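You operate a simulated robot arm through the tools that you are given. There is no shell and no other tool. Be economical: measure what you need, move in short steps, check, and stop when the job is done.

The job below is to be done with a simulated robot arm. You get a single attempt, and the scene is never put back.

JOB
Fill clear tub 95 with sand to about its line, then lift it off the turntable onto the table.
Fine: lock the turntable before you feed; free it after, turn it one step on and leave it free; the other tubs stay empty on the turntable. Set down upright: what you pick out.

The check looks at the end state, three seconds after you hand in, the way a careful person would. Anything else that was tipped, shoved, dropped, spilled or broken makes it a failure.

ROBOT AND FRAMES
A 7-joint arm with a two-finger parallel gripper, fixed in place. Base frame: the origin is at the foot of the arm, x ahead of it, y to its left, z up; the work surface is at about z = 0. Units: cm, rad, N and s.
With the tool pointing down near the work surface it reaches from about 22 to 58 cm from the base axis. Its first joint turns from -1.152 to 1.152 rad. Payload 2.5 kg.
Tool frame: the origin (TCP) lies between the finger pads and is the grasp point; the fingertips stand 2.3 cm ahead of it; z points along the fingers, y is the line along which they close. The gripper opens to 9.4 cm. The fingers are 3.8 cm wide and 1 cm thick; the gripper's body (5.4 by 9.6 cm) begins 3.9 cm behind the TCP.
Orientation is that of the tool frame in the base frame, as a unit quaternion [x, y, z, w]. With the fingers straight down and closing along the base's y, the tool's x points along the base's -x, its y along +y and its z along -z.

CONTROLS
- The arm moves only by the tool step_arm. Its argument "series" is a list that holds one entry, the list of rows, each a list of 7 numbers: the shift along the tool's x, y, z in units of 150 mm (1.0 is 150 mm), then the turn, a rotation vector about the tool's x, y, z in units of 45 degrees (1.0 is 45 degrees), then the closure in counts, from 0 (fully open) to 255 (shut). In form: [[[tx, ty, tz, ax, ay, az, fingers], ...]]. A call has 1 to 12 rows; each row is the pose to reach, as a shift and turn from the pose commanded when the call began, along the tool's axes at that moment. A call with a number of a shift or a turn outside -1 to 1 is refused whole. Rows are played at 5 a second. More than 5 cm and 0.15 rad between two rows, or a gripper value outside its range, and nothing of the call is played. A pose out of reach is approached as far as the arm can. The call stops where the force on the tool passes 40 N (or 10 N more than at its start, if that is more) or the arm is blocked; 0.2 s more then pass. Each finger travels about 10.8 cm/s and halts on what it meets, pressing with about 33 N; the grip force reading is that of the motor and also rises with nothing between the fingers. The clock runs only during rows and for 0.2 s after the last one: add rows that repeat a pose to give the fingers time. It gives the time, the measured TCP pose, the force on the tool (base axes), the opening and the grip force at its end, in the units of the frame above (readings bear some noise), with the torque about the TCP (base axes, N m) and any sound that the robot's microphone picked up.
- Cameras (640 x 400 px; columns grow to the right, rows downward): "scene" is fixed at [12.47, -40.43, 55.44]; the picture's right is [0.80, -0.60, 0.00], its down [-0.30, -0.40, -0.87] and it looks along [0.52, 0.69, -0.50] (base axes); focal length 344 px, centre (320, 200). "wrist" rides on the gripper at [8.6, 1.6, -7.4] in the tool frame; the picture's right is [-0.18, 0.98, 0.00], its down [-0.58, -0.11, -0.81] and it looks along [-0.79, -0.15, 0.59] (tool axes); focal length 243 px, centre (320, 200). There is no depth. A picture from a camera that has moved, and an enlarged one, comes with that camera's place and axes in the base frame and with its lens.
- get_image(camera): a new picture of that camera. No time passes.
- close_up(camera, box): a new picture of the part [left, top, right, bottom] of that camera's present view, enlarged. No time passes.
- finish_job(): hands the job in; it is judged then, once.

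Work in short steps. Places have to be worked out from the pictures, the camera data and where the tool is seen: move nearer, look again, correct. Check each grasp and each placing, and mend what went wrong. You have 120 turns and 68 pictures in all, those below and enlarged ones among them. Open the gripper and draw the arm clear of the work before you hand the job in, unless the task says otherwise; then end with one line.

The tools are called after "Emit:" as a command line: name --argument value ..., lists and objects as JSON in quotes. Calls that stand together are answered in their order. step_arm: Moves the arm, as the interface text tells. Its arguments: {"type":"object","properties":{"series":{"type":"array"}},"required":["series"]} The other tools are called the same way: get_image (camera) takes a picture; close_up (camera, box) takes an enlarged picture of a part of a camera's view; finish_job () hands the job in.

At the start:

```text
t: 0.0
tool_pos: [32.45, -5.72, 34.62]
tool_rot: [0.0, 1.0, 0.0, -0.001]
contact_force: [-0.2, -0.2, -0.6]
wrist_torque: [-0.01, 0.01, -0.03]
grip_width: 9.38
finger_force: 0.1
```

scene: 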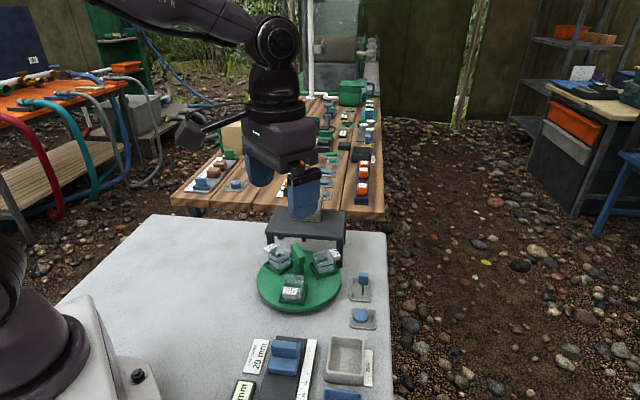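
wrist: 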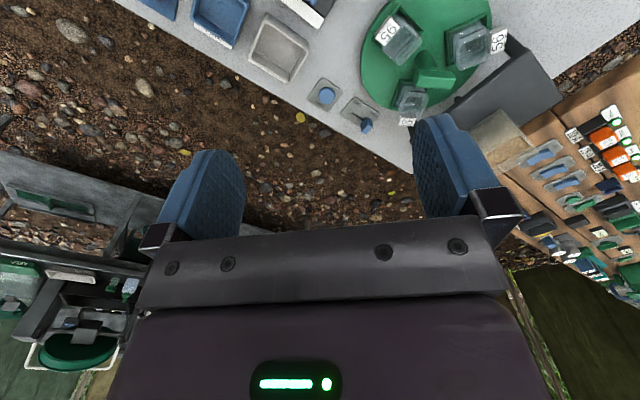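

The turntable with three tubs, a feeder over it, a lever, a button and a slider are visible. I take enlarged views to read the labels and controls.

Emit:
close_up --camera "scene" --box '[230, 190, 400, 310]'

Emit:
close_up --camera "scene" --box '[220, 290, 400, 400]'

Emit:
close_up --camera "wrist" --box '[180, 0, 570, 150]'

```text
3.33 times, centred on (315, 250) of scene
camera zoom: at [12.47, -40.43, 55.44], right [0.8, -0.6, 0.0], down [-0.3, -0.4, -0.87], along [0.52, 0.69, -0.5], focal length 1145 px, centre (337, 33)
```

zoom: 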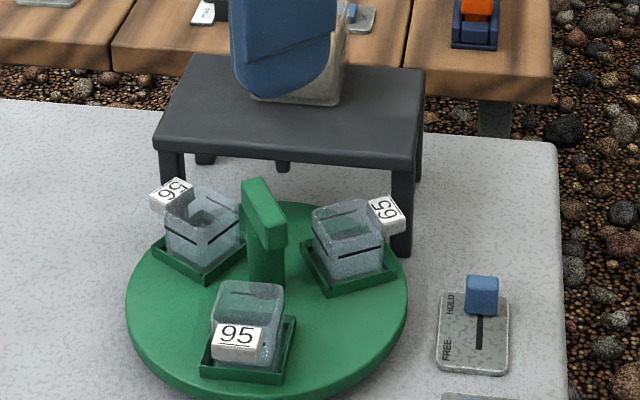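

```text
3.56 times, centred on (310, 345) of scene
camera zoom: at [12.47, -40.43, 55.44], right [0.8, -0.6, 0.0], down [-0.3, -0.4, -0.87], along [0.52, 0.69, -0.5], focal length 1222 px, centre (356, -316)
```

zoom: 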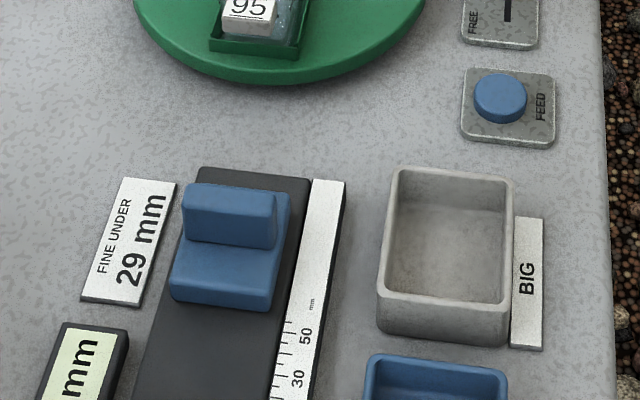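

```text
1.64 times, centred on (375, 75) of wrist
camera zoom: at [23.76, -4.12, 41.94], right [0.18, 0.98, 0.0], down [0.58, -0.11, 0.81], along [0.79, -0.15, -0.59], focal length 398 px, centre (230, 405)
```

zoom: 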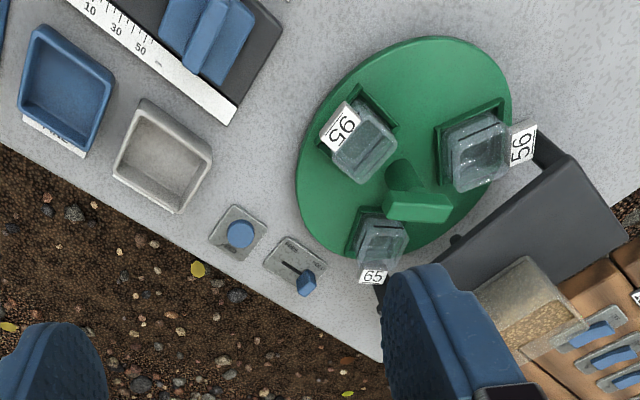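

The arm hides part of the stand in the scene view, so I draw it back and left for a clear look at the hopper, labels and lever.

Emit:
step_arm --series '[[[0.15, 0.15, -0.1, 0, 0, 0, 0], [0.3, 0.3, -0.2, 0, 0, 0, 0], [0.45, 0.45, -0.3, 0, 0, 0, 0], [0.6, 0.6, -0.4, 0, 0, 0, 0], [0.6, 0.6, -0.4, 0, 0, 0, 0]]]'

Emit:
get_image --camera "wrist"

Emit:
close_up --camera "scene" --box '[220, 110, 400, 340]'

```text
t: 1.2
tool_pos: [23.43, 3.21, 40.56]
tool_rot: [0.0, 1.0, 0.0, 0.0]
contact_force: [-0.1, -0.3, -0.5]
wrist_torque: [-0.01, -0.01, -0.01]
grip_width: 9.41
finger_force: 0.1
```

```text
62 pictures are left
camera wrist: at [14.74, 4.88, 47.91], right [0.18, 0.98, 0.0], down [0.58, -0.11, 0.81], along [0.79, -0.15, -0.59], focal length 243 px, centre (320, 200)
```

wrist: 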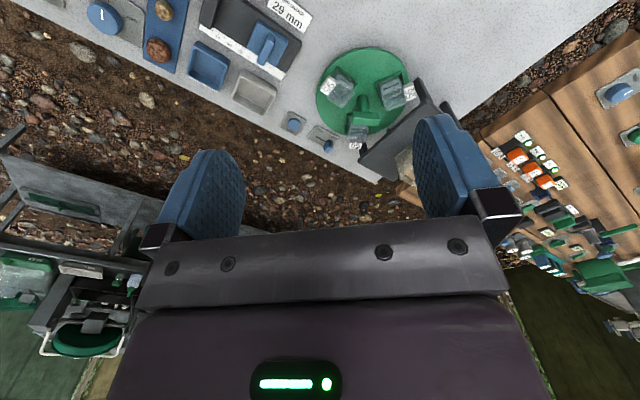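

```text
1.74 times, centred on (310, 225) of scene
camera zoom: at [12.47, -40.43, 55.44], right [0.8, -0.6, 0.0], down [-0.3, -0.4, -0.87], along [0.52, 0.69, -0.5], focal length 598 px, centre (337, 156)
```

zoom: 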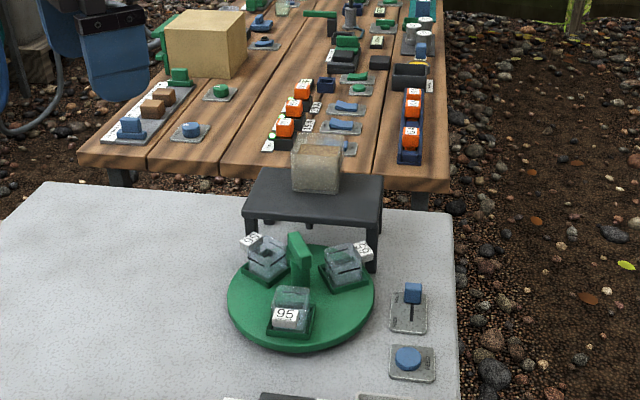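

The arm is clear. I enlarge the turntable region, the labels and the lever further.

Emit:
close_up --camera "scene" --box '[275, 180, 345, 225]'

Emit:
close_up --camera "scene" --box '[255, 235, 345, 310]'

Emit:
close_up --camera "scene" --box '[335, 260, 395, 335]'

Emit:
close_up --camera "wrist" --box '[270, 40, 440, 190]'

```text
8.89 times, centred on (310, 202) of scene
camera zoom: at [12.47, -40.43, 55.44], right [0.8, -0.6, 0.0], down [-0.3, -0.4, -0.87], along [0.52, 0.69, -0.5], focal length 3054 px, centre (409, 178)
```

zoom: 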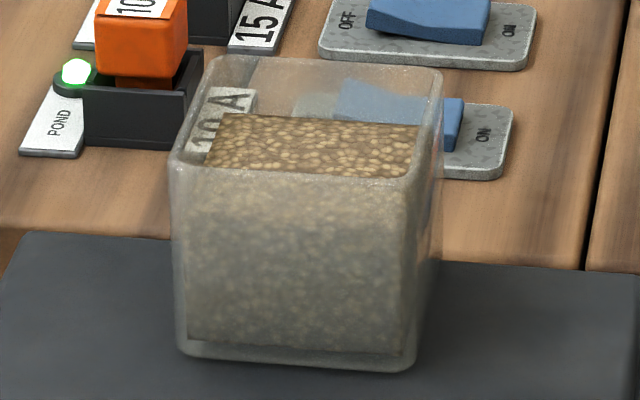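

```text
5.33 times, centred on (300, 272) of scene
camera zoom: at [12.47, -40.43, 55.44], right [0.8, -0.6, 0.0], down [-0.3, -0.4, -0.87], along [0.52, 0.69, -0.5], focal length 1833 px, centre (427, -187)
```

zoom: 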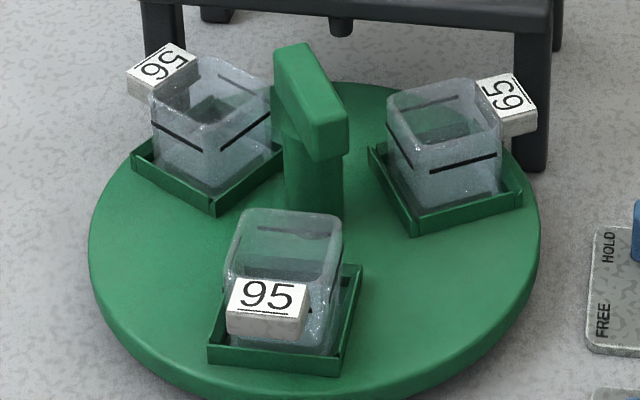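

```text
5.33 times, centred on (365, 298) of scene
camera zoom: at [12.47, -40.43, 55.44], right [0.8, -0.6, 0.0], down [-0.3, -0.4, -0.87], along [0.52, 0.69, -0.5], focal length 1833 px, centre (80, -320)
```

zoom: 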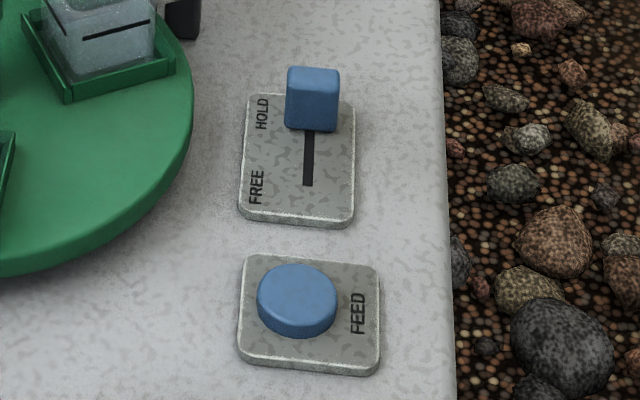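

```text
2.67 times, centred on (355, 115) of wrist
camera zoom: at [14.74, 4.88, 47.91], right [0.18, 0.98, 0.0], down [0.58, -0.11, 0.81], along [0.79, -0.15, -0.59], focal length 647 px, centre (227, 427)
```

zoom: 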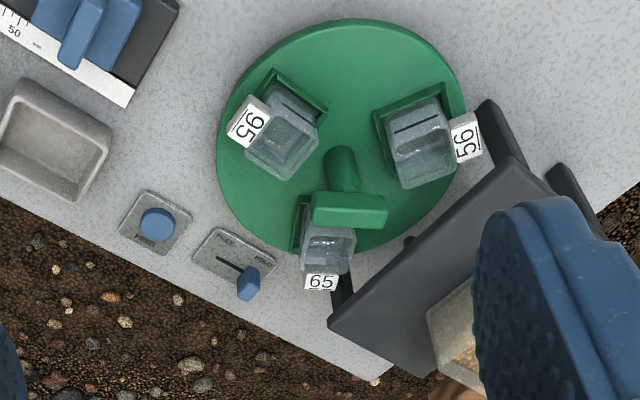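

Front tub carries "95" (underlined upright); the others read 56 and 65. The lever is at HOLD, and a small stub sits beneath the stand. I move the wrist camera over the turntable, tilted to look more steeply down.

Emit:
step_arm --series '[[[-0.127, 0.03, 0.21, 0, 0.165, 0, 0], [-0.254, 0.06, 0.42, 0, 0.33, 0, 0], [-0.38, 0.09, 0.63, 0, 0.495, 0, 0], [-0.507, 0.12, 0.83, 0, 0.66, 0, 0], [-0.507, 0.12, 0.83, 0, 0.66, 0, 0]]]'

Emit:
get_image --camera "wrist"

```text
t: 2.4
tool_pos: [31.13, 4.94, 27.93]
tool_rot: [0.0, 0.967, 0.0, -0.257]
contact_force: [0.7, 0.0, 0.1]
wrist_torque: [0.02, -0.03, 0.01]
grip_width: 9.39
finger_force: 0.1
```

```text
56 pictures are left
camera wrist: at [27.22, 6.64, 38.8], right [0.16, 0.98, -0.09], down [0.91, -0.11, 0.41], along [0.39, -0.15, -0.91], focal length 243 px, centre (320, 200)
```

wrist: 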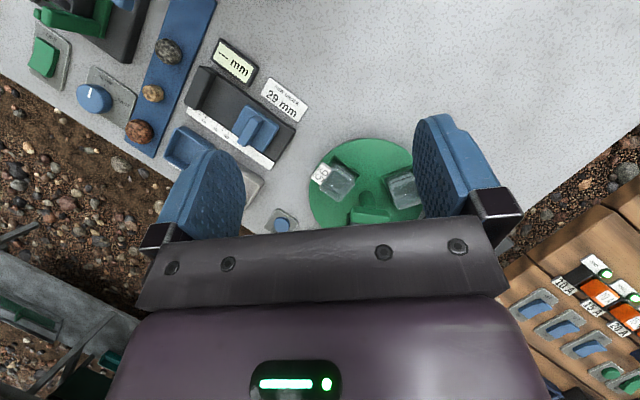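

The gripper body hides the lower half, so I shift the camera ahead so the turntable falls in the upper part of the view.

Emit:
step_arm --series '[[[-0.25, -0.05, -0.065, 0, 0, 0, 0], [-0.5, -0.1, -0.13, 0, 0, 0, 0], [-0.736, -0.15, -0.193, 0, 0, 0, 0], [-0.736, -0.15, -0.193, 0, 0, 0, 0]]]'

Emit:
close_up --camera "wrist" --box '[180, 0, 500, 200]'

```text
t: 3.4
tool_pos: [42.1, 2.72, 25.07]
tool_rot: [0.0, 0.967, 0.0, -0.256]
contact_force: [0.2, 0.8, -0.8]
wrist_torque: [0.0, -0.01, -0.03]
grip_width: 9.41
finger_force: 0.0
```

```text
2.00 times, centred on (340, 100) of wrist
camera zoom: at [38.31, 4.39, 35.87], right [0.16, 0.98, -0.09], down [0.9, -0.11, 0.41], along [0.39, -0.15, -0.91], focal length 485 px, centre (280, 400)
```

zoom: 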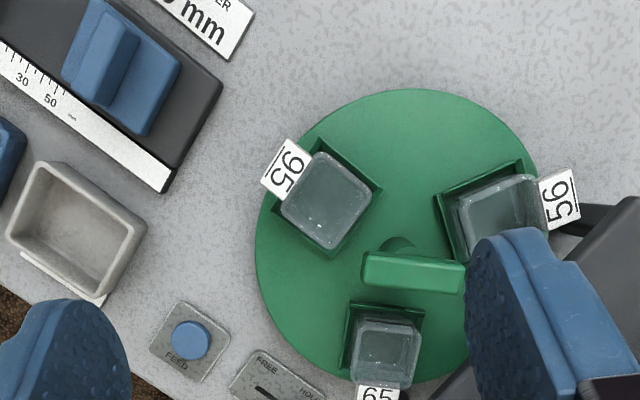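

From this view I place the turntable centre at about (43.4, 8.3), tub 95 at angle −133°, and the spout near (47.7, 12.5), opposite tub 95. Next I look more closely at the lever and button.

Emit:
step_arm --series '[[[-0.22, -0.2, -0.013, 0, 0, 0, 0], [-0.447, -0.4, -0.027, 0, 0, 0, 0], [-0.447, -0.4, -0.027, 0, 0, 0, 0]]]'

Emit:
close_up --camera "wrist" --box '[200, 0, 520, 200]'

Emit:
close_up --camera "scene" --box '[335, 260, 395, 335]'

```text
t: 4.2
tool_pos: [47.98, -3.14, 22.16]
tool_rot: [0.0, 0.967, 0.0, -0.256]
contact_force: [-0.7, 0.9, 0.6]
wrist_torque: [0.0, 0.0, -0.05]
grip_width: 9.37
finger_force: 0.1
```

```text
2.00 times, centred on (360, 100) of wrist
camera zoom: at [44.26, -1.64, 32.87], right [0.16, 0.98, -0.09], down [0.9, -0.11, 0.41], along [0.4, -0.15, -0.91], focal length 485 px, centre (240, 400)
```

zoom: 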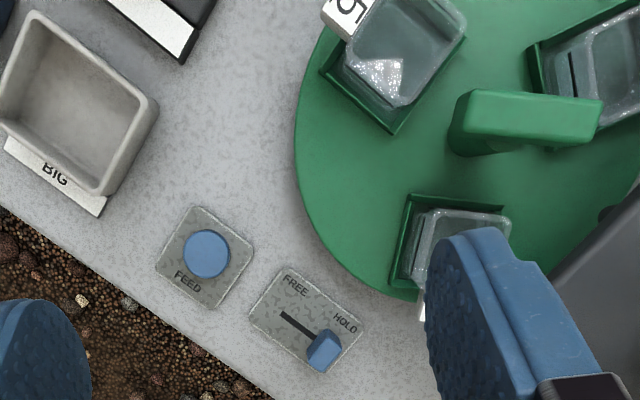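

```text
5.33 times, centred on (365, 298) of scene
camera zoom: at [12.47, -40.44, 55.44], right [0.8, -0.6, 0.0], down [-0.3, -0.4, -0.87], along [0.52, 0.69, -0.5], focal length 1833 px, centre (80, -320)
```

zoom: 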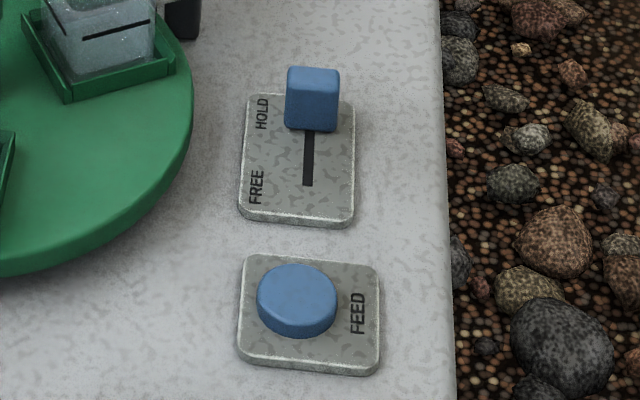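

Lever knob top is near (54.1, −0.8, 3.5), sliding along the −133° direction to FREE. I bring the tool back to vertical first, with the fingers partly closed.

Emit:
step_arm --series '[[[0, 0, 0, 0, -0.165, 0, 60], [0, 0, 0, 0, -0.33, 0, 100], [0, 0, 0, 0, -0.495, 0, 140], [0, 0, 0, 0, -0.66, 0, 146], [0, 0, 0, 0, -0.66, 0, 146]]]'

```text
t: 5.4
tool_pos: [48.04, -3.29, 22.2]
tool_rot: [0.0, 1.0, 0.0, 0.002]
contact_force: [-0.4, 0.0, 0.0]
wrist_torque: [-0.02, -0.04, -0.01]
grip_width: 4.02
finger_force: 0.2
```

Now I yaw 45° so the fingers straddle the knob, and move above it at z≈10.

Emit:
step_arm --series '[[[-0.067, 0.028, 0.13, 0, 0, -0.167, 146], [-0.135, 0.056, 0.27, 0, 0, -0.333, 146], [-0.2, 0.084, 0.41, 0, 0, -0.5, 146], [-0.27, 0.11, 0.55, 0, 0, -0.667, 146], [-0.34, 0.14, 0.68, 0, 0, -0.833, 146], [-0.407, 0.167, 0.81, 0, 0, -1.0, 146], [-0.407, 0.167, 0.81, 0, 0, -1.0, 146]]]'

Emit:
get_image --camera "wrist"

Emit:
close_up --camera "scene" --box '[290, 230, 410, 330]'

```text
t: 7.0
tool_pos: [54.02, -0.69, 9.94]
tool_rot: [-0.383, 0.924, 0.0, 0.0]
contact_force: [-0.3, 0.2, -0.5]
wrist_torque: [0.01, 0.07, -0.01]
grip_width: 4.02
finger_force: 0.1
```

```text
52 pictures are left
camera wrist: at [46.9, -5.62, 17.42], right [-0.57, 0.82, 0.0], down [0.49, 0.34, 0.81], along [0.66, 0.46, -0.59], focal length 243 px, centre (320, 200)
```

wrist: 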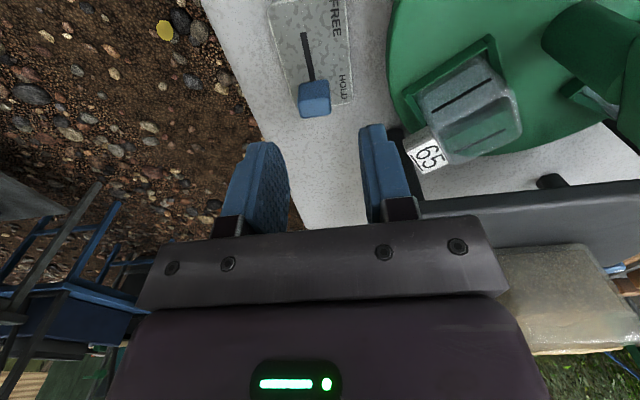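

```text
4.00 times, centred on (350, 280) of scene
camera zoom: at [12.48, -40.43, 55.44], right [0.8, -0.6, 0.0], down [-0.3, -0.4, -0.87], along [0.52, 0.69, -0.5], focal length 1374 px, centre (200, -120)
```

zoom: 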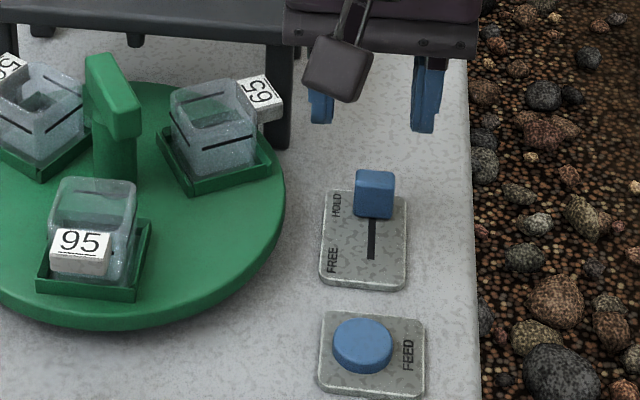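

The knob is at about (54.5, −0.75); the fingers straddle it. I lower to z≈4 and close on it.

Emit:
step_arm --series '[[[-0.021, -0.026, 0.15, 0, 0, 0, 146], [-0.021, -0.026, 0.28, 0, 0, 0, 146], [-0.021, -0.026, 0.396, 0, 0, 0, 146], [-0.021, -0.026, 0.396, 0, 0, 0, 255], [-0.021, -0.026, 0.396, 0, 0, 0, 255], [-0.021, -0.026, 0.396, 0, 0, 0, 255]]]'

Emit:
close_up --camera "wrist" --box '[200, 0, 440, 240]'

```text
t: 8.4
tool_pos: [54.69, -0.69, 4.1]
tool_rot: [-0.382, 0.924, -0.001, 0.0]
contact_force: [3.6, -3.0, -2.8]
wrist_torque: [0.08, -0.15, 0.01]
grip_width: 2.1
finger_force: 45.0
```

```text
1.67 times, centred on (320, 120) of wrist
camera zoom: at [47.4, -5.74, 11.51], right [-0.56, 0.83, 0.0], down [0.49, 0.33, 0.81], along [0.67, 0.45, -0.59], focal length 404 px, centre (320, 333)
```

zoom: 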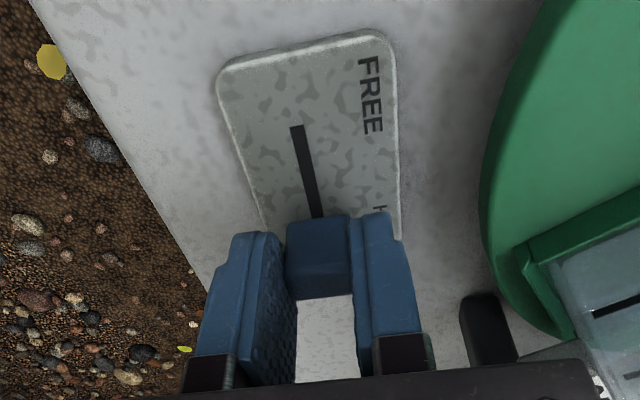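

Grip width 2.1 cm: the knob is held. I slide it along tool x towards FREE in small steps.

Emit:
step_arm --series '[[[0.04, 0, 0, 0, 0, 0, 255], [0.08, 0, 0, 0, 0, 0, 255], [0.12, 0, 0, 0, 0, 0, 255], [0.16, 0, 0, 0, 0, 0, 255], [0.2, 0, 0, 0, 0, 0, 255], [0.22, 0, 0, 0, 0, 0, 255]]]'

Emit:
close_up --camera "wrist" --box '[200, 0, 440, 240]'

```text
t: 9.8
tool_pos: [52.34, -3.03, 4.08]
tool_rot: [-0.382, 0.924, 0.0, 0.0]
contact_force: [2.8, -4.6, 6.9]
wrist_torque: [-0.03, -0.11, -0.04]
grip_width: 2.1
finger_force: 45.1
```

```text
1.67 times, centred on (320, 120) of wrist
camera zoom: at [45.09, -8.05, 11.51], right [-0.56, 0.83, 0.0], down [0.49, 0.33, 0.81], along [0.67, 0.45, -0.59], focal length 404 px, centre (320, 333)
```

zoom: 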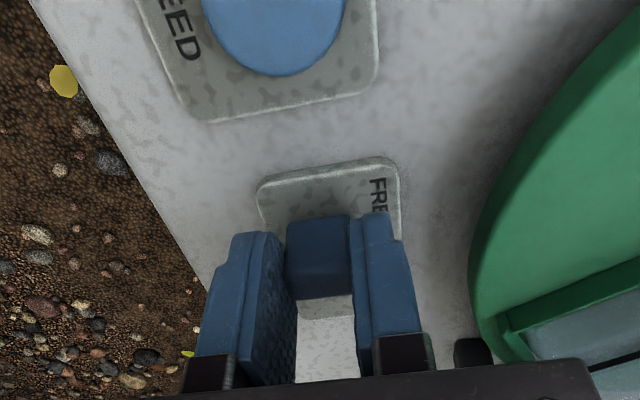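

The knob moved 3.3 cm and sits at the FREE end. I release and rise.

Emit:
step_arm --series '[[[0, 0, 0, 0, 0, 0, 146], [0, 0, 0, 0, 0, 0, 146], [0, 0, -0.3, 0, 0, 0, 146], [0, 0, -0.6, 0, 0, 0, 146], [0, 0, -0.9, 0, 0, 0, 146], [0, 0, -0.9, 0, 0, 0, 146]]]'

Emit:
close_up --camera "scene" --box '[250, 230, 400, 330]'

```text
t: 11.2
tool_pos: [52.36, -3.12, 17.53]
tool_rot: [-0.382, 0.924, -0.001, 0.0]
contact_force: [-0.9, 0.0, 0.0]
wrist_torque: [0.02, 0.03, 0.03]
grip_width: 3.98
finger_force: 0.0
```

```text
4.00 times, centred on (325, 280) of scene
camera zoom: at [12.47, -40.43, 55.44], right [0.8, -0.6, 0.0], down [-0.3, -0.4, -0.87], along [0.52, 0.69, -0.5], focal length 1374 px, centre (300, -120)
```

zoom: 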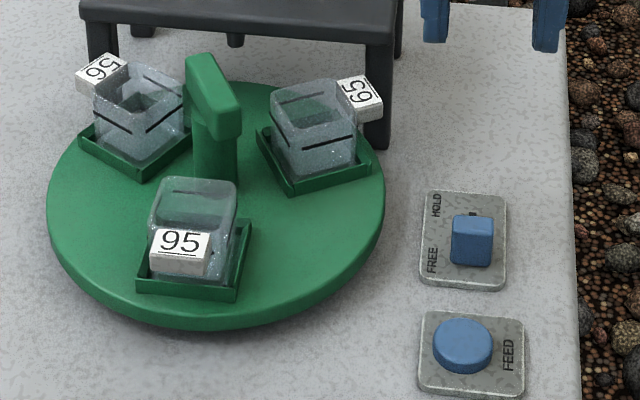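

Lever is at FREE. Before turning, I check the labels carefully, since 95/56 look alike upside-down; the underline tells which way up.

Emit:
close_up --camera "scene" --box '[264, 240, 292, 258]'

Emit:
close_up --camera "scene" --box '[280, 282, 308, 300]'

Emit:
close_up --camera "scene" --box '[325, 245, 353, 263]'

```text
16.00 times, centred on (278, 249) of scene
camera zoom: at [12.47, -40.43, 55.44], right [0.8, -0.6, 0.0], down [-0.3, -0.4, -0.87], along [0.52, 0.69, -0.5], focal length 5498 px, centre (992, -584)
```

zoom: 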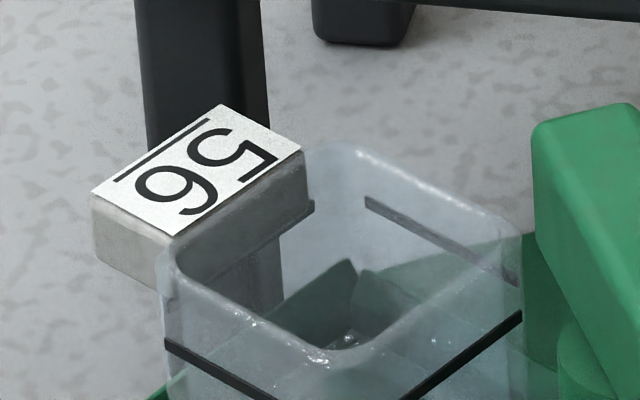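

```text
16.00 times, centred on (294, 291) of scene
camera zoom: at [12.47, -40.43, 55.44], right [0.8, -0.6, 0.0], down [-0.3, -0.4, -0.87], along [0.52, 0.69, -0.5], focal length 5498 px, centre (736, -1256)
```

zoom: 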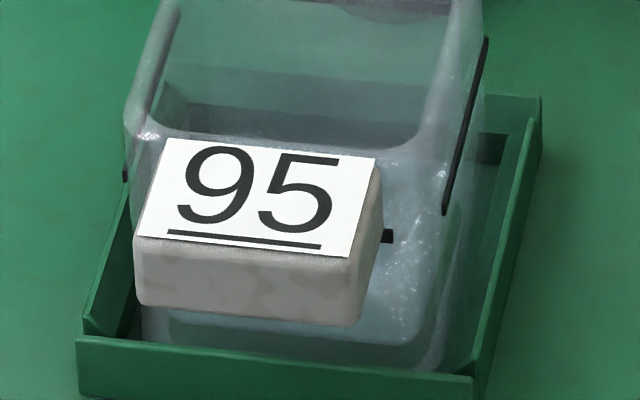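

```text
16.00 times, centred on (339, 254) of scene
camera zoom: at [12.47, -40.43, 55.44], right [0.8, -0.6, 0.0], down [-0.3, -0.4, -0.87], along [0.52, 0.69, -0.5], focal length 5498 px, centre (16, -664)
```

zoom: 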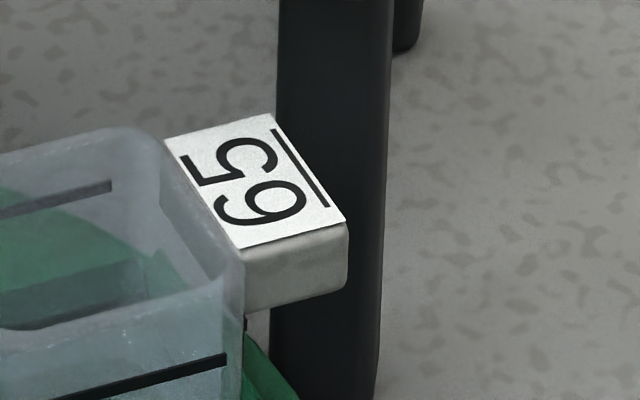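

Confirmed: front tub is 95, others 56 and 65. I move over the turntable handle and yaw another 32° to face across its bar.

Emit:
step_arm --series '[[[-0.028, 0.24, 0, 0, 0, -0.178, 146], [-0.056, 0.48, 0, 0, 0, -0.356, 146], [-0.085, 0.72, 0, 0, 0, -0.534, 146], [-0.113, 0.961, 0, 0, 0, -0.711, 146], [-0.113, 0.961, 0, 0, 0, -0.711, 146]]]'

Emit:
get_image --camera "wrist"

Emit:
close_up --camera "scene" --box '[240, 190, 360, 310]'

```text
t: 12.4
tool_pos: [43.25, 8.26, 17.74]
tool_rot: [-0.623, 0.783, 0.0, 0.0]
contact_force: [-0.3, 0.6, 0.6]
wrist_torque: [0.03, 0.01, 0.01]
grip_width: 4.01
finger_force: 0.0
```

```text
44 pictures are left
camera wrist: at [39.76, 0.21, 25.11], right [-0.92, 0.4, 0.0], down [0.24, 0.54, 0.81], along [0.32, 0.74, -0.59], focal length 243 px, centre (320, 200)
```

wrist: 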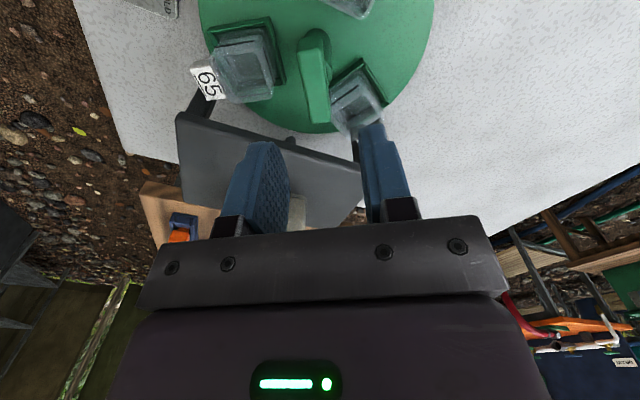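

```text
3.33 times, centred on (300, 250) of scene
camera zoom: at [12.47, -40.43, 55.44], right [0.8, -0.6, 0.0], down [-0.3, -0.4, -0.87], along [0.52, 0.69, -0.5], focal length 1145 px, centre (387, 33)
```

zoom: 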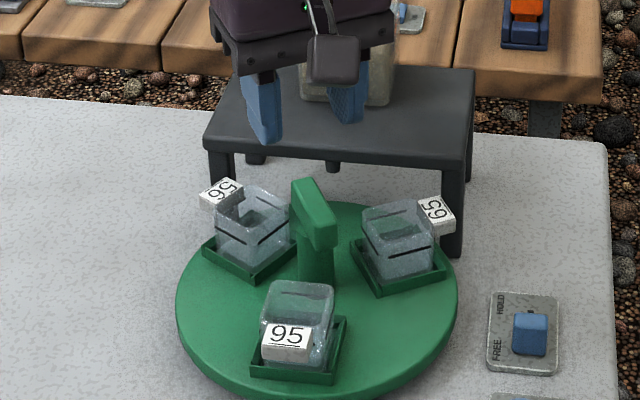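

The bar's axis measures about 67° and its top z≈10.5. I rotate back 10° to align, descend to TCP z≈10.3 and close.

Emit:
step_arm --series '[[[0, 0, 0.15, 0, 0, 0.111, 146], [0, 0, 0.3, 0, 0, 0.222, 146], [0, 0, 0.4, 0, 0, 0.222, 146], [0, 0, 0.49, 0, 0, 0.222, 146], [0, 0, 0.49, 0, 0, 0.222, 190], [0, 0, 0.49, 0, 0, 0.222, 220], [0, 0, 0.49, 0, 0, 0.222, 255], [0, 0, 0.49, 0, 0, 0.222, 255]]]'

Emit:
close_up --camera "scene" --box '[240, 190, 360, 310]'

Emit:
get_image --camera "wrist"

```text
t: 14.2
tool_pos: [43.5, 8.25, 10.27]
tool_rot: [-0.551, 0.834, -0.003, 0.003]
contact_force: [31.1, -10.9, -15.8]
wrist_torque: [0.06, 0.44, -0.02]
grip_width: 1.59
finger_force: 45.5
```

```text
3.33 times, centred on (300, 250) of scene
camera zoom: at [12.48, -40.43, 55.44], right [0.8, -0.6, 0.0], down [-0.3, -0.4, -0.87], along [0.52, 0.69, -0.5], focal length 1145 px, centre (387, 33)
```

zoom: 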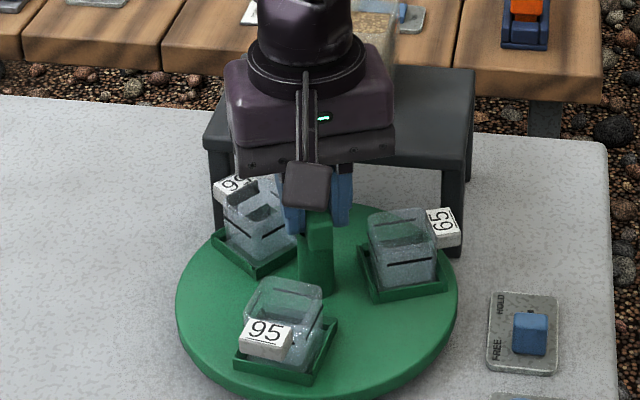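

```text
41 pictures are left
camera wrist: at [38.6, 0.87, 17.62], right [-0.83, 0.56, -0.01], down [0.32, 0.49, 0.81], along [0.45, 0.67, -0.59], focal length 243 px, centre (320, 200)
```

wrist: 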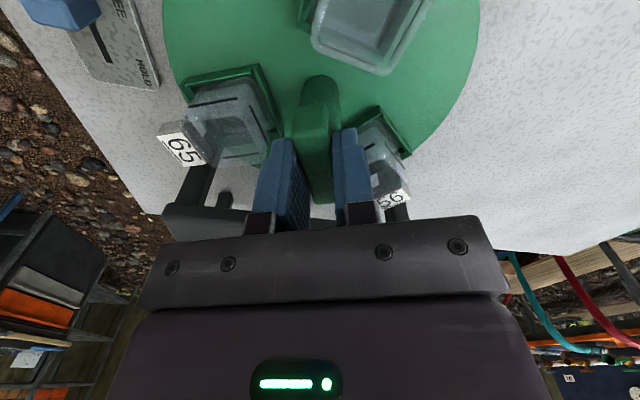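

Gripped at 1.6 cm width; closing swung the free table by about −10°, and a side force shows I'm ~0.3 cm off the pivot. I relax that and turn on in the same direction by 45°, watching the force.

Emit:
step_arm --series '[[[0, -0.02, 0, 0, 0, 0, 255], [0, -0.02, 0, 0, 0, 0, 255]]]'

Emit:
step_arm --series '[[[0, 0, 0, 0, 0, 0.167, 255], [0, 0, 0, 0, 0, 0.333, 255], [0, 0, 0, 0, 0, 0.5, 255]]]'

```text
t: 14.8
tool_pos: [43.57, 8.17, 10.21]
tool_rot: [-0.552, 0.834, 0.0, -0.002]
contact_force: [4.6, -13.9, 4.9]
wrist_torque: [1.15, -0.82, -0.01]
grip_width: 1.6
finger_force: 45.3
```

```text
t: 15.6
tool_pos: [43.46, 8.03, 10.2]
tool_rot: [-0.378, 0.926, -0.001, -0.001]
contact_force: [-1.3, -13.8, 18.4]
wrist_torque: [-0.84, 0.68, 0.01]
grip_width: 1.6
finger_force: 45.0
```

Torque is low and the table turns with the grip. I continue with a small lateral correction.

Emit:
step_arm --series '[[[0.007, -0.007, 0, 0, 0, 0.167, 255], [0.007, -0.007, 0, 0, 0, 0.333, 255], [0.007, -0.007, 0, 0, 0, 0.5, 255], [0.007, -0.007, 0, 0, 0, 0.667, 255], [0.007, -0.007, 0, 0, 0, 0.833, 255], [0.007, -0.007, 0, 0, 0, 1.0, 255]]]'

Emit:
close_up --camera "scene" --box '[240, 190, 360, 310]'

```text
t: 17.0
tool_pos: [43.67, 8.1, 10.19]
tool_rot: [0.001, 1.0, 0.0, 0.002]
contact_force: [0.6, -2.0, 7.1]
wrist_torque: [0.03, -0.1, 2.33]
grip_width: 2.27
finger_force: 45.1
```

```text
3.33 times, centred on (300, 250) of scene
camera zoom: at [12.47, -40.43, 55.44], right [0.8, -0.6, 0.0], down [-0.3, -0.4, -0.87], along [0.52, 0.69, -0.5], focal length 1145 px, centre (387, 33)
```

zoom: 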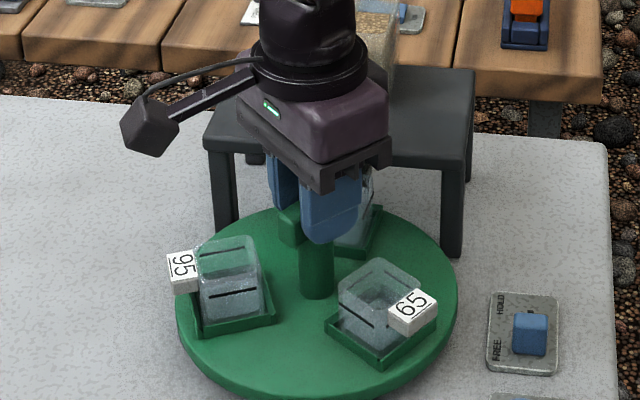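

The grip width rose and torque is 2.3 N·m: the table has stopped following. I look whether tub 56 has reached a stop or detent at the spout.

Emit:
close_up --camera "scene" --box '[275, 215, 345, 270]'

Emit:
get_image --camera "wrist"

```text
7.27 times, centred on (310, 242) of scene
camera zoom: at [12.47, -40.43, 55.44], right [0.8, -0.6, 0.0], down [-0.3, -0.4, -0.87], along [0.52, 0.69, -0.5], focal length 2499 px, centre (393, -109)
```

zoom: 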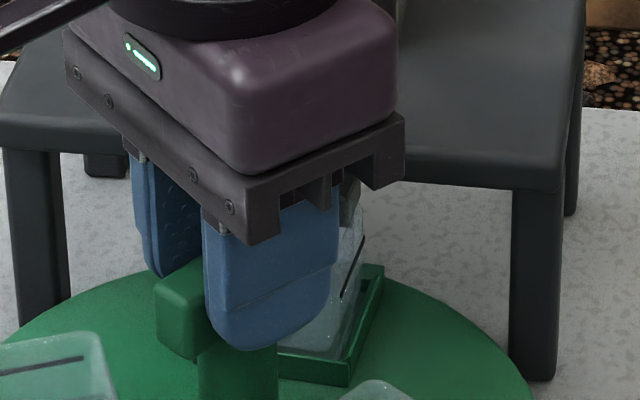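

```text
38 pictures are left
camera wrist: at [34.98, 9.81, 17.56], right [0.19, 0.98, 0.0], down [0.58, -0.11, 0.81], along [0.79, -0.15, -0.59], focal length 243 px, centre (320, 200)
```

wrist: 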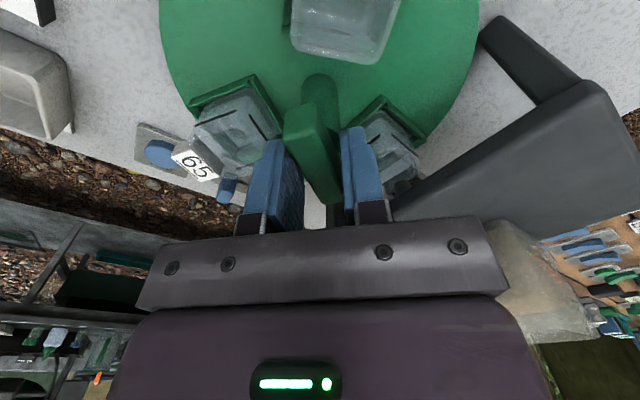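

The torque is a pure couple: either a station detent or a stop, with 56 near the spout. I rotate the tool back ~15° to align with the bar and look at how the table sits.

Emit:
step_arm --series '[[[0, 0, 0, 0, 0, -0.15, 255], [0, 0, 0, 0, 0, -0.3, 255], [0, 0, 0, 0, 0, -0.3, 255]]]'

```text
t: 17.8
tool_pos: [43.49, 8.18, 10.18]
tool_rot: [-0.113, 0.994, 0.001, 0.0]
contact_force: [3.9, 8.9, -6.2]
wrist_torque: [0.06, 0.01, -0.01]
grip_width: 1.58
finger_force: 44.9
```

Aligned again at bar angle 13° with no torque. I try a few degrees further to feel whether it is a detent or a hard stop.

Emit:
step_arm --series '[[[0, 0, 0, 0, 0, 0.06, 255], [0, 0, 0, 0, 0, 0.12, 255], [0, 0, 0, 0, 0, 0.12, 255]]]'

Emit:
close_up --camera "wrist" --box '[140, 0, 500, 240]'

```text
t: 18.6
tool_pos: [43.43, 8.12, 10.2]
tool_rot: [-0.069, 0.998, 0.001, 0.0]
contact_force: [2.6, 11.3, -11.6]
wrist_torque: [0.07, -0.31, 2.01]
grip_width: 1.7
finger_force: 44.6
```

```text
1.67 times, centred on (320, 120) of wrist
camera zoom: at [34.75, 8.57, 17.58], right [0.05, 1.0, 0.0], down [0.59, -0.03, 0.81], along [0.8, -0.04, -0.59], focal length 404 px, centre (320, 333)
```

zoom: 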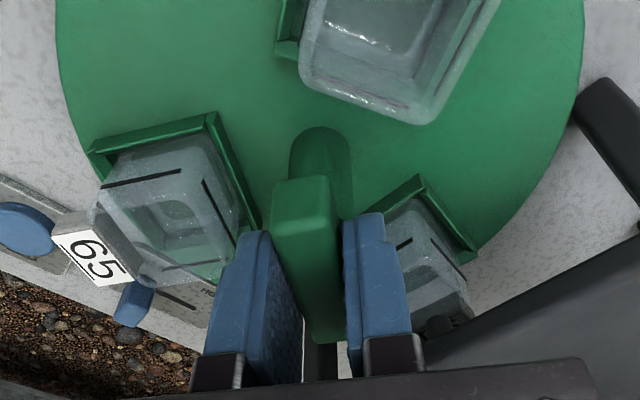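

It resists firmly at about 2 N·m. I release, rise and look at tub 56 versus the spout and stand.

Emit:
step_arm --series '[[[0, 0, 0, 0, 0, -0.12, 255], [0, 0, 0, 0, 0, -0.12, 146], [0, 0, 0, 0, 0, -0.12, 146], [0, 0, -0.3, 0, 0, -0.12, 146], [0, 0, -0.6, 0, 0, -0.12, 146], [0.25, 0, -0.8, 0, 0, -0.12, 146], [0.5, 0, -0.8, 0, 0, -0.12, 146], [0.75, 0, -0.8, 0, 0, -0.12, 146], [0.75, 0, -0.8, 0, 0, -0.12, 146]]]'

Emit:
close_up --camera "scene" --box '[245, 215, 365, 305]'

Emit:
close_up --camera "wrist" --box '[180, 0, 500, 200]'

```text
t: 20.6
tool_pos: [32.48, 6.54, 22.17]
tool_rot: [-0.113, 0.994, 0.0, -0.001]
contact_force: [-0.1, -0.5, -1.0]
wrist_torque: [0.01, 0.02, -0.03]
grip_width: 4.02
finger_force: 0.1
```

```text
4.44 times, centred on (305, 260) of scene
camera zoom: at [12.47, -40.43, 55.44], right [0.8, -0.6, 0.0], down [-0.3, -0.4, -0.87], along [0.52, 0.69, -0.5], focal length 1527 px, centre (387, -67)
```

zoom: 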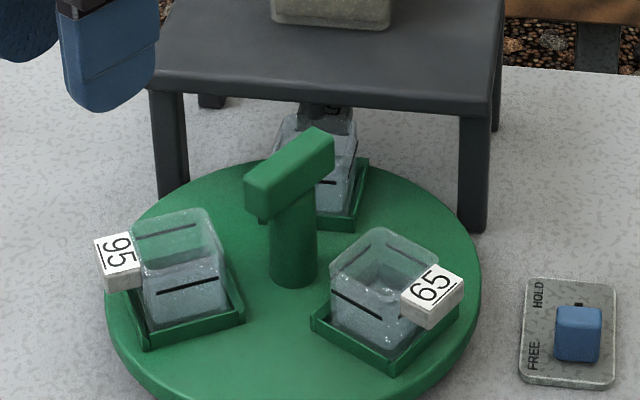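

```text
2.00 times, centred on (340, 100) of wrist
camera zoom: at [23.71, 6.27, 29.64], right [-0.04, 1.0, 0.0], down [0.59, 0.02, 0.81], along [0.81, 0.03, -0.59], focal length 485 px, centre (280, 400)
```

zoom: 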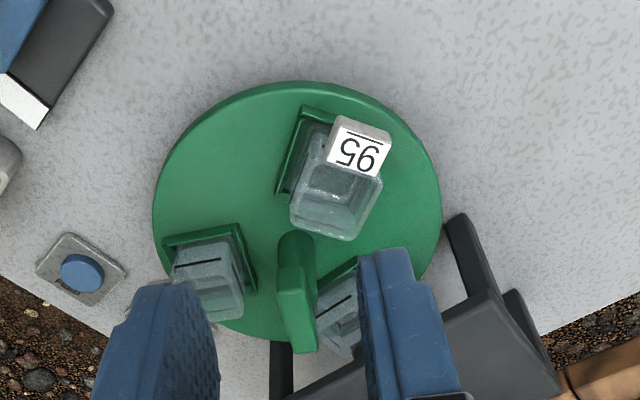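

Tub 56 sits right under the spout. I enlarge that spot to see what holds the table.

Emit:
close_up --camera "scene" --box '[290, 230, 330, 262]'

```text
12.50 times, centred on (310, 246) of scene
camera zoom: at [12.47, -40.43, 55.44], right [0.8, -0.6, 0.0], down [-0.3, -0.4, -0.87], along [0.52, 0.69, -0.5], focal length 4295 px, centre (445, -375)
```

zoom: 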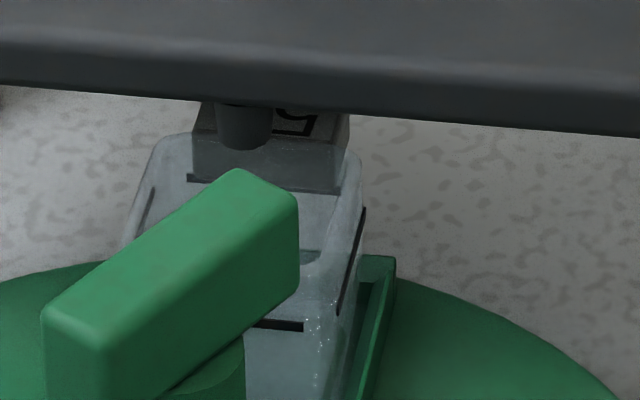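

Nothing visibly jams; it sits at the spout station. I go back to the bar and test turning the other way.

Emit:
step_arm --series '[[[-0.25, 0, 0, 0, 0, 0, 146], [-0.5, 0, 0, 0, 0, 0, 146], [-0.75, 0, 0.1, 0, 0, 0, 146], [-0.75, 0, 0.3, 0, 0, 0, 146], [-0.75, 0, 0.5, 0, 0, 0, 146], [-0.75, 0, 0.7, 0, 0, 0, 146], [-0.75, 0, 0.8, 0, 0, 0, 146], [-0.75, 0, 0.8, 0, 0, 0, 220], [-0.75, 0, 0.8, 0, 0, 0, 255], [-0.75, 0, 0.8, 0, 0, 0, 255]]]'

Emit:
step_arm --series '[[[0, 0, 0, 0, 0, -0.12, 255], [0, 0, 0, 0, 0, -0.24, 255], [0, 0, 0, 0, 0, -0.24, 255]]]'

```text
t: 22.6
tool_pos: [43.56, 8.17, 10.21]
tool_rot: [-0.108, 0.994, -0.006, 0.001]
contact_force: [0.9, -0.7, -0.9]
wrist_torque: [0.79, 0.17, 0.07]
grip_width: 1.6
finger_force: 44.7
stopped in row 10: the force on the tool passed its limit at 41 N (the readings are from after the stop); the commanded pose is now the measured one
```

```text
t: 23.4
tool_pos: [43.56, 8.23, 10.25]
tool_rot: [-0.201, 0.98, -0.007, 0.0]
contact_force: [-2.4, -2.8, -3.6]
wrist_torque: [1.26, -0.89, 0.0]
grip_width: 1.58
finger_force: 45.1
```

Turning positive (counter-clockwise) is free, so clockwise is blocked as by a stop or ratchet. I turn counter-clockwise by 45°.

Emit:
step_arm --series '[[[0, 0, 0, 0, 0, -0.167, 255], [0, 0, 0, 0, 0, -0.333, 255], [0, 0, 0, 0, 0, -0.5, 255], [0, 0, 0, 0, 0, -0.667, 255], [0, 0, 0, 0, 0, -0.833, 255], [0, 0, 0, 0, 0, -1.0, 255]]]'

```text
t: 24.8
tool_pos: [43.5, 8.27, 10.24]
tool_rot: [-0.562, 0.827, -0.006, -0.003]
contact_force: [-5.2, 2.0, 4.8]
wrist_torque: [1.03, 0.22, -0.02]
grip_width: 1.59
finger_force: 45.1
```

Moves freely. Continue another 35°.

Emit:
step_arm --series '[[[0, 0, 0, 0, 0, -0.16, 255], [0, 0, 0, 0, 0, -0.32, 255], [0, 0, 0, 0, 0, -0.48, 255], [0, 0, 0, 0, 0, -0.64, 255], [0, 0, 0, 0, 0, -0.77, 255], [0, 0, 0, 0, 0, -0.77, 255]]]'

Emit:
close_up --camera "scene" --box '[240, 190, 360, 310]'

```text
t: 26.2
tool_pos: [43.48, 8.25, 10.37]
tool_rot: [0.783, -0.622, 0.004, 0.006]
contact_force: [-3.3, -0.8, 4.3]
wrist_torque: [0.06, -0.5, -0.01]
grip_width: 1.6
finger_force: 45.1
stopped in row 6: the force on the tool passed its limit at 40 N (the readings are from after the stop); the commanded pose is now the measured one
```

```text
3.33 times, centred on (300, 250) of scene
camera zoom: at [12.48, -40.44, 55.44], right [0.8, -0.6, 0.0], down [-0.3, -0.4, -0.87], along [0.52, 0.69, -0.5], focal length 1145 px, centre (387, 33)
```

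zoom: 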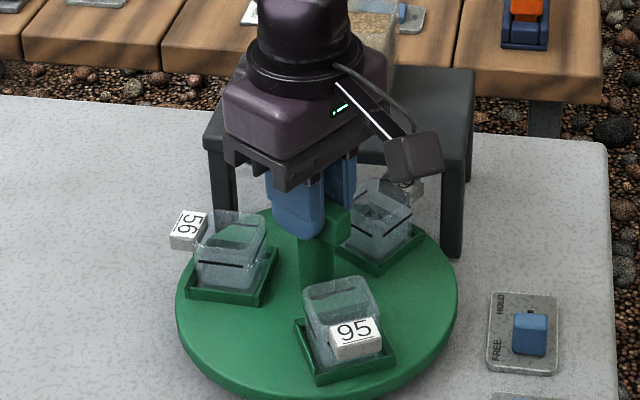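

At 103° and free. I try continuing in the same grip to see whether the wrist still has range.

Emit:
step_arm --series '[[[0, 0, 0, 0, 0, -0.16, 255], [0, 0, 0, 0, 0, -0.32, 255], [0, 0, 0, 0, 0, -0.48, 255], [0, 0, 0, 0, 0, -0.64, 255], [0, 0, 0, 0, 0, -0.66, 255]]]'

```text
t: 27.4
tool_pos: [43.35, 8.2, 10.23]
tool_rot: [0.916, -0.4, 0.001, 0.008]
contact_force: [-18.8, -2.4, 16.3]
wrist_torque: [-0.44, -1.17, 0.03]
grip_width: 1.6
finger_force: 45.1
```

φ=133° and still turning freely; 65 is passing the spout. I continue with a small force-relieving shift.

Emit:
step_arm --series '[[[-0.007, 0.007, 0, 0, 0, -0.16, 255], [-0.007, 0.007, 0, 0, 0, -0.32, 255], [-0.007, 0.007, 0, 0, 0, -0.48, 255], [-0.007, 0.007, 0, 0, 0, -0.64, 255], [-0.007, 0.007, 0, 0, 0, -0.66, 255]]]'

```text
t: 28.6
tool_pos: [43.39, 8.25, 10.22]
tool_rot: [0.988, -0.153, 0.002, 0.006]
contact_force: [3.9, -6.2, -1.0]
wrist_torque: [0.28, -1.73, 0.0]
grip_width: 1.59
finger_force: 45.0
```

Still fine at φ=162°. Continue.

Emit:
step_arm --series '[[[0, 0, 0, 0, 0, -0.16, 255], [0, 0, 0, 0, 0, -0.32, 255], [0, 0, 0, 0, 0, -0.48, 255], [0, 0, 0, 0, 0, -0.64, 255], [0, 0, 0, 0, 0, -0.66, 255]]]'

```text
t: 29.9
tool_pos: [43.37, 8.18, 10.11]
tool_rot: [0.994, 0.106, 0.0, 0.007]
contact_force: [19.8, -13.3, -6.6]
wrist_torque: [0.74, -0.29, 0.0]
grip_width: 1.59
finger_force: 45.0
```

φ=192°, still in range. Continue 30° more.

Emit:
step_arm --series '[[[0.008, 0.009, 0, 0, 0, -0.16, 255], [0.008, 0.009, 0, 0, 0, -0.32, 255], [0.008, 0.009, 0, 0, 0, -0.48, 255], [0.008, 0.009, 0, 0, 0, -0.64, 255], [0.008, 0.009, 0, 0, 0, -0.66, 255]]]'

Emit:
close_up --camera "scene" --box '[240, 190, 360, 310]'

```text
t: 31.1
tool_pos: [43.44, 8.05, 10.18]
tool_rot: [0.934, 0.356, -0.004, 0.007]
contact_force: [1.5, -18.0, 15.2]
wrist_torque: [-0.25, 1.17, 0.02]
grip_width: 1.63
finger_force: 45.0
```

```text
3.33 times, centred on (300, 250) of scene
camera zoom: at [12.47, -40.43, 55.44], right [0.8, -0.6, 0.0], down [-0.3, -0.4, -0.87], along [0.52, 0.69, -0.5], focal length 1145 px, centre (387, 33)
```

zoom: 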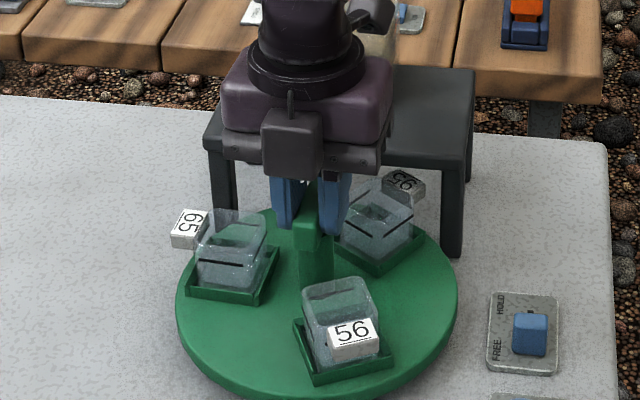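

φ=222°, 95 approaching the spout from the right. I continue 30°, slightly past 252°, to see whether a ratchet stop then exists in reverse.

Emit:
step_arm --series '[[[-0.007, 0.0075, 0, 0, 0, -0.16, 255], [-0.007, 0.0075, 0, 0, 0, -0.32, 255], [-0.007, 0.0075, 0, 0, 0, -0.48, 255], [-0.007, 0.0075, 0, 0, 0, -0.62, 255], [-0.007, 0.0075, 0, 0, 0, -0.69, 255], [-0.007, 0.0075, 0, 0, 0, -0.69, 255]]]'

```text
t: 32.1
tool_pos: [43.05, 7.61, 10.48]
tool_rot: [0.901, 0.434, 0.004, 0.013]
contact_force: [-8.3, -8.8, 5.5]
wrist_torque: [1.48, -0.14, 0.0]
grip_width: 1.61
finger_force: 44.8
out of reach, approached as far as the arm can: row 2, 3, 4, 5
stopped in row 5: the force on the tool passed its limit at 47 N (the readings are from after the stop); the commanded pose is now the measured one
```

The wrist reached its limit at φ≈231°. I release, rise, and unwind 180° to regrip the bar.

Emit:
step_arm --series '[[[0, 0, 0, 0, 0, 0, 146], [0, 0, 0, 0, 0, 0, 146], [0, 0, -0.2, 0, 0, 0, 146], [0, 0, -0.4, 0, 0, 0, 146], [0, 0, -0.4, 0, 0, 0.17, 146], [0, 0, -0.4, 0, 0, 0.34, 146], [0, 0, -0.4, 0, 0, 0.51, 146], [0, 0, -0.4, 0, 0, 0.68, 146], [0, 0, -0.4, 0, 0, 0.85, 146], [0, 0, -0.4, 0, 0, 1.0, 146]]]'

Emit:
step_arm --series '[[[0, 0, 0, 0, 0, 0.17, 146], [0, 0, 0, 0, 0, 0.34, 146], [0, 0, 0, 0, 0, 0.51, 146], [0, 0, 0, 0, 0, 0.68, 146], [0, 0, 0, 0, 0, 0.85, 146], [0, 0, 0, 0, 0, 1.0, 146]]]'

Emit:
step_arm --series '[[[0, 0, 0, 0, 0, 0.17, 146], [0, 0, 0, 0, 0, 0.34, 146], [0, 0, 0, 0, 0, 0.51, 146], [0, 0, 0, 0, 0, 0.68, 146], [0, 0, 0, 0, 0, 0.85, 146], [0, 0, 0, 0, 0, 1.0, 146]]]'

Emit:
step_arm --series '[[[0, 0, 0, 0, 0, 0.17, 146], [0, 0, 0, 0, 0, 0.34, 146], [0, 0, 0, 0, 0, 0.51, 146], [0, 0, 0, 0, 0, 0.68, 146], [0, 0, 0, 0, 0, 0.85, 146], [0, 0, 0, 0, 0, 1.0, 146]]]'

Emit:
close_up --camera "scene" --box '[240, 190, 360, 310]'

Emit:
get_image --camera "wrist"

```text
t: 34.3
tool_pos: [42.94, 7.83, 16.36]
tool_rot: [0.998, 0.057, 0.009, 0.009]
contact_force: [0.5, 0.7, 0.8]
wrist_torque: [0.02, 0.02, 0.01]
grip_width: 4.03
finger_force: 0.0
```

```text
t: 35.7
tool_pos: [42.86, 7.93, 16.48]
tool_rot: [0.944, -0.33, 0.012, 0.005]
contact_force: [0.5, 0.0, -0.6]
wrist_torque: [0.02, 0.0, 0.02]
grip_width: 4.0
finger_force: 0.1
```

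```text
t: 37.1
tool_pos: [43.02, 7.87, 16.58]
tool_rot: [0.746, -0.666, 0.015, 0.0]
contact_force: [0.3, 0.1, -0.6]
wrist_torque: [0.02, -0.01, 0.03]
grip_width: 3.99
finger_force: 0.0
```

```text
t: 38.5
tool_pos: [43.05, 7.8, 16.54]
tool_rot: [-0.434, 0.901, -0.012, 0.006]
contact_force: [-0.1, -0.3, -0.5]
wrist_torque: [0.01, -0.01, -0.03]
grip_width: 4.01
finger_force: 0.0
```

```text
3.33 times, centred on (300, 250) of scene
camera zoom: at [12.47, -40.43, 55.44], right [0.8, -0.6, 0.0], down [-0.3, -0.4, -0.87], along [0.52, 0.69, -0.5], focal length 1145 px, centre (387, 33)
```

zoom: 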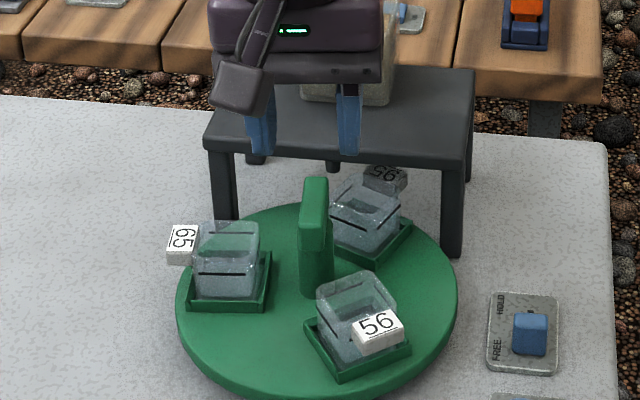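

```text
30 pictures are left
camera wrist: at [36.24, 2.23, 23.85], right [-0.65, 0.76, -0.03], down [0.43, 0.4, 0.81], along [0.62, 0.52, -0.59], focal length 243 px, centre (320, 200)
```

wrist: 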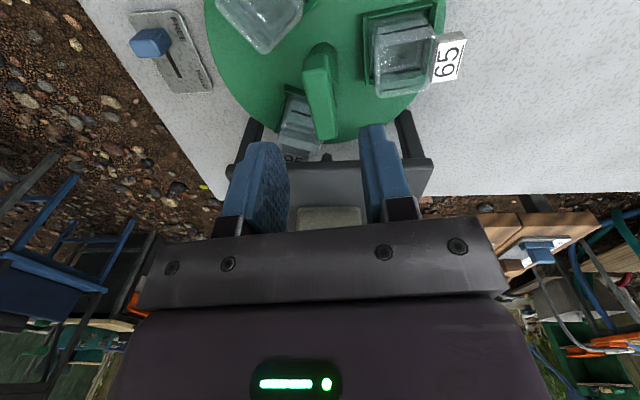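

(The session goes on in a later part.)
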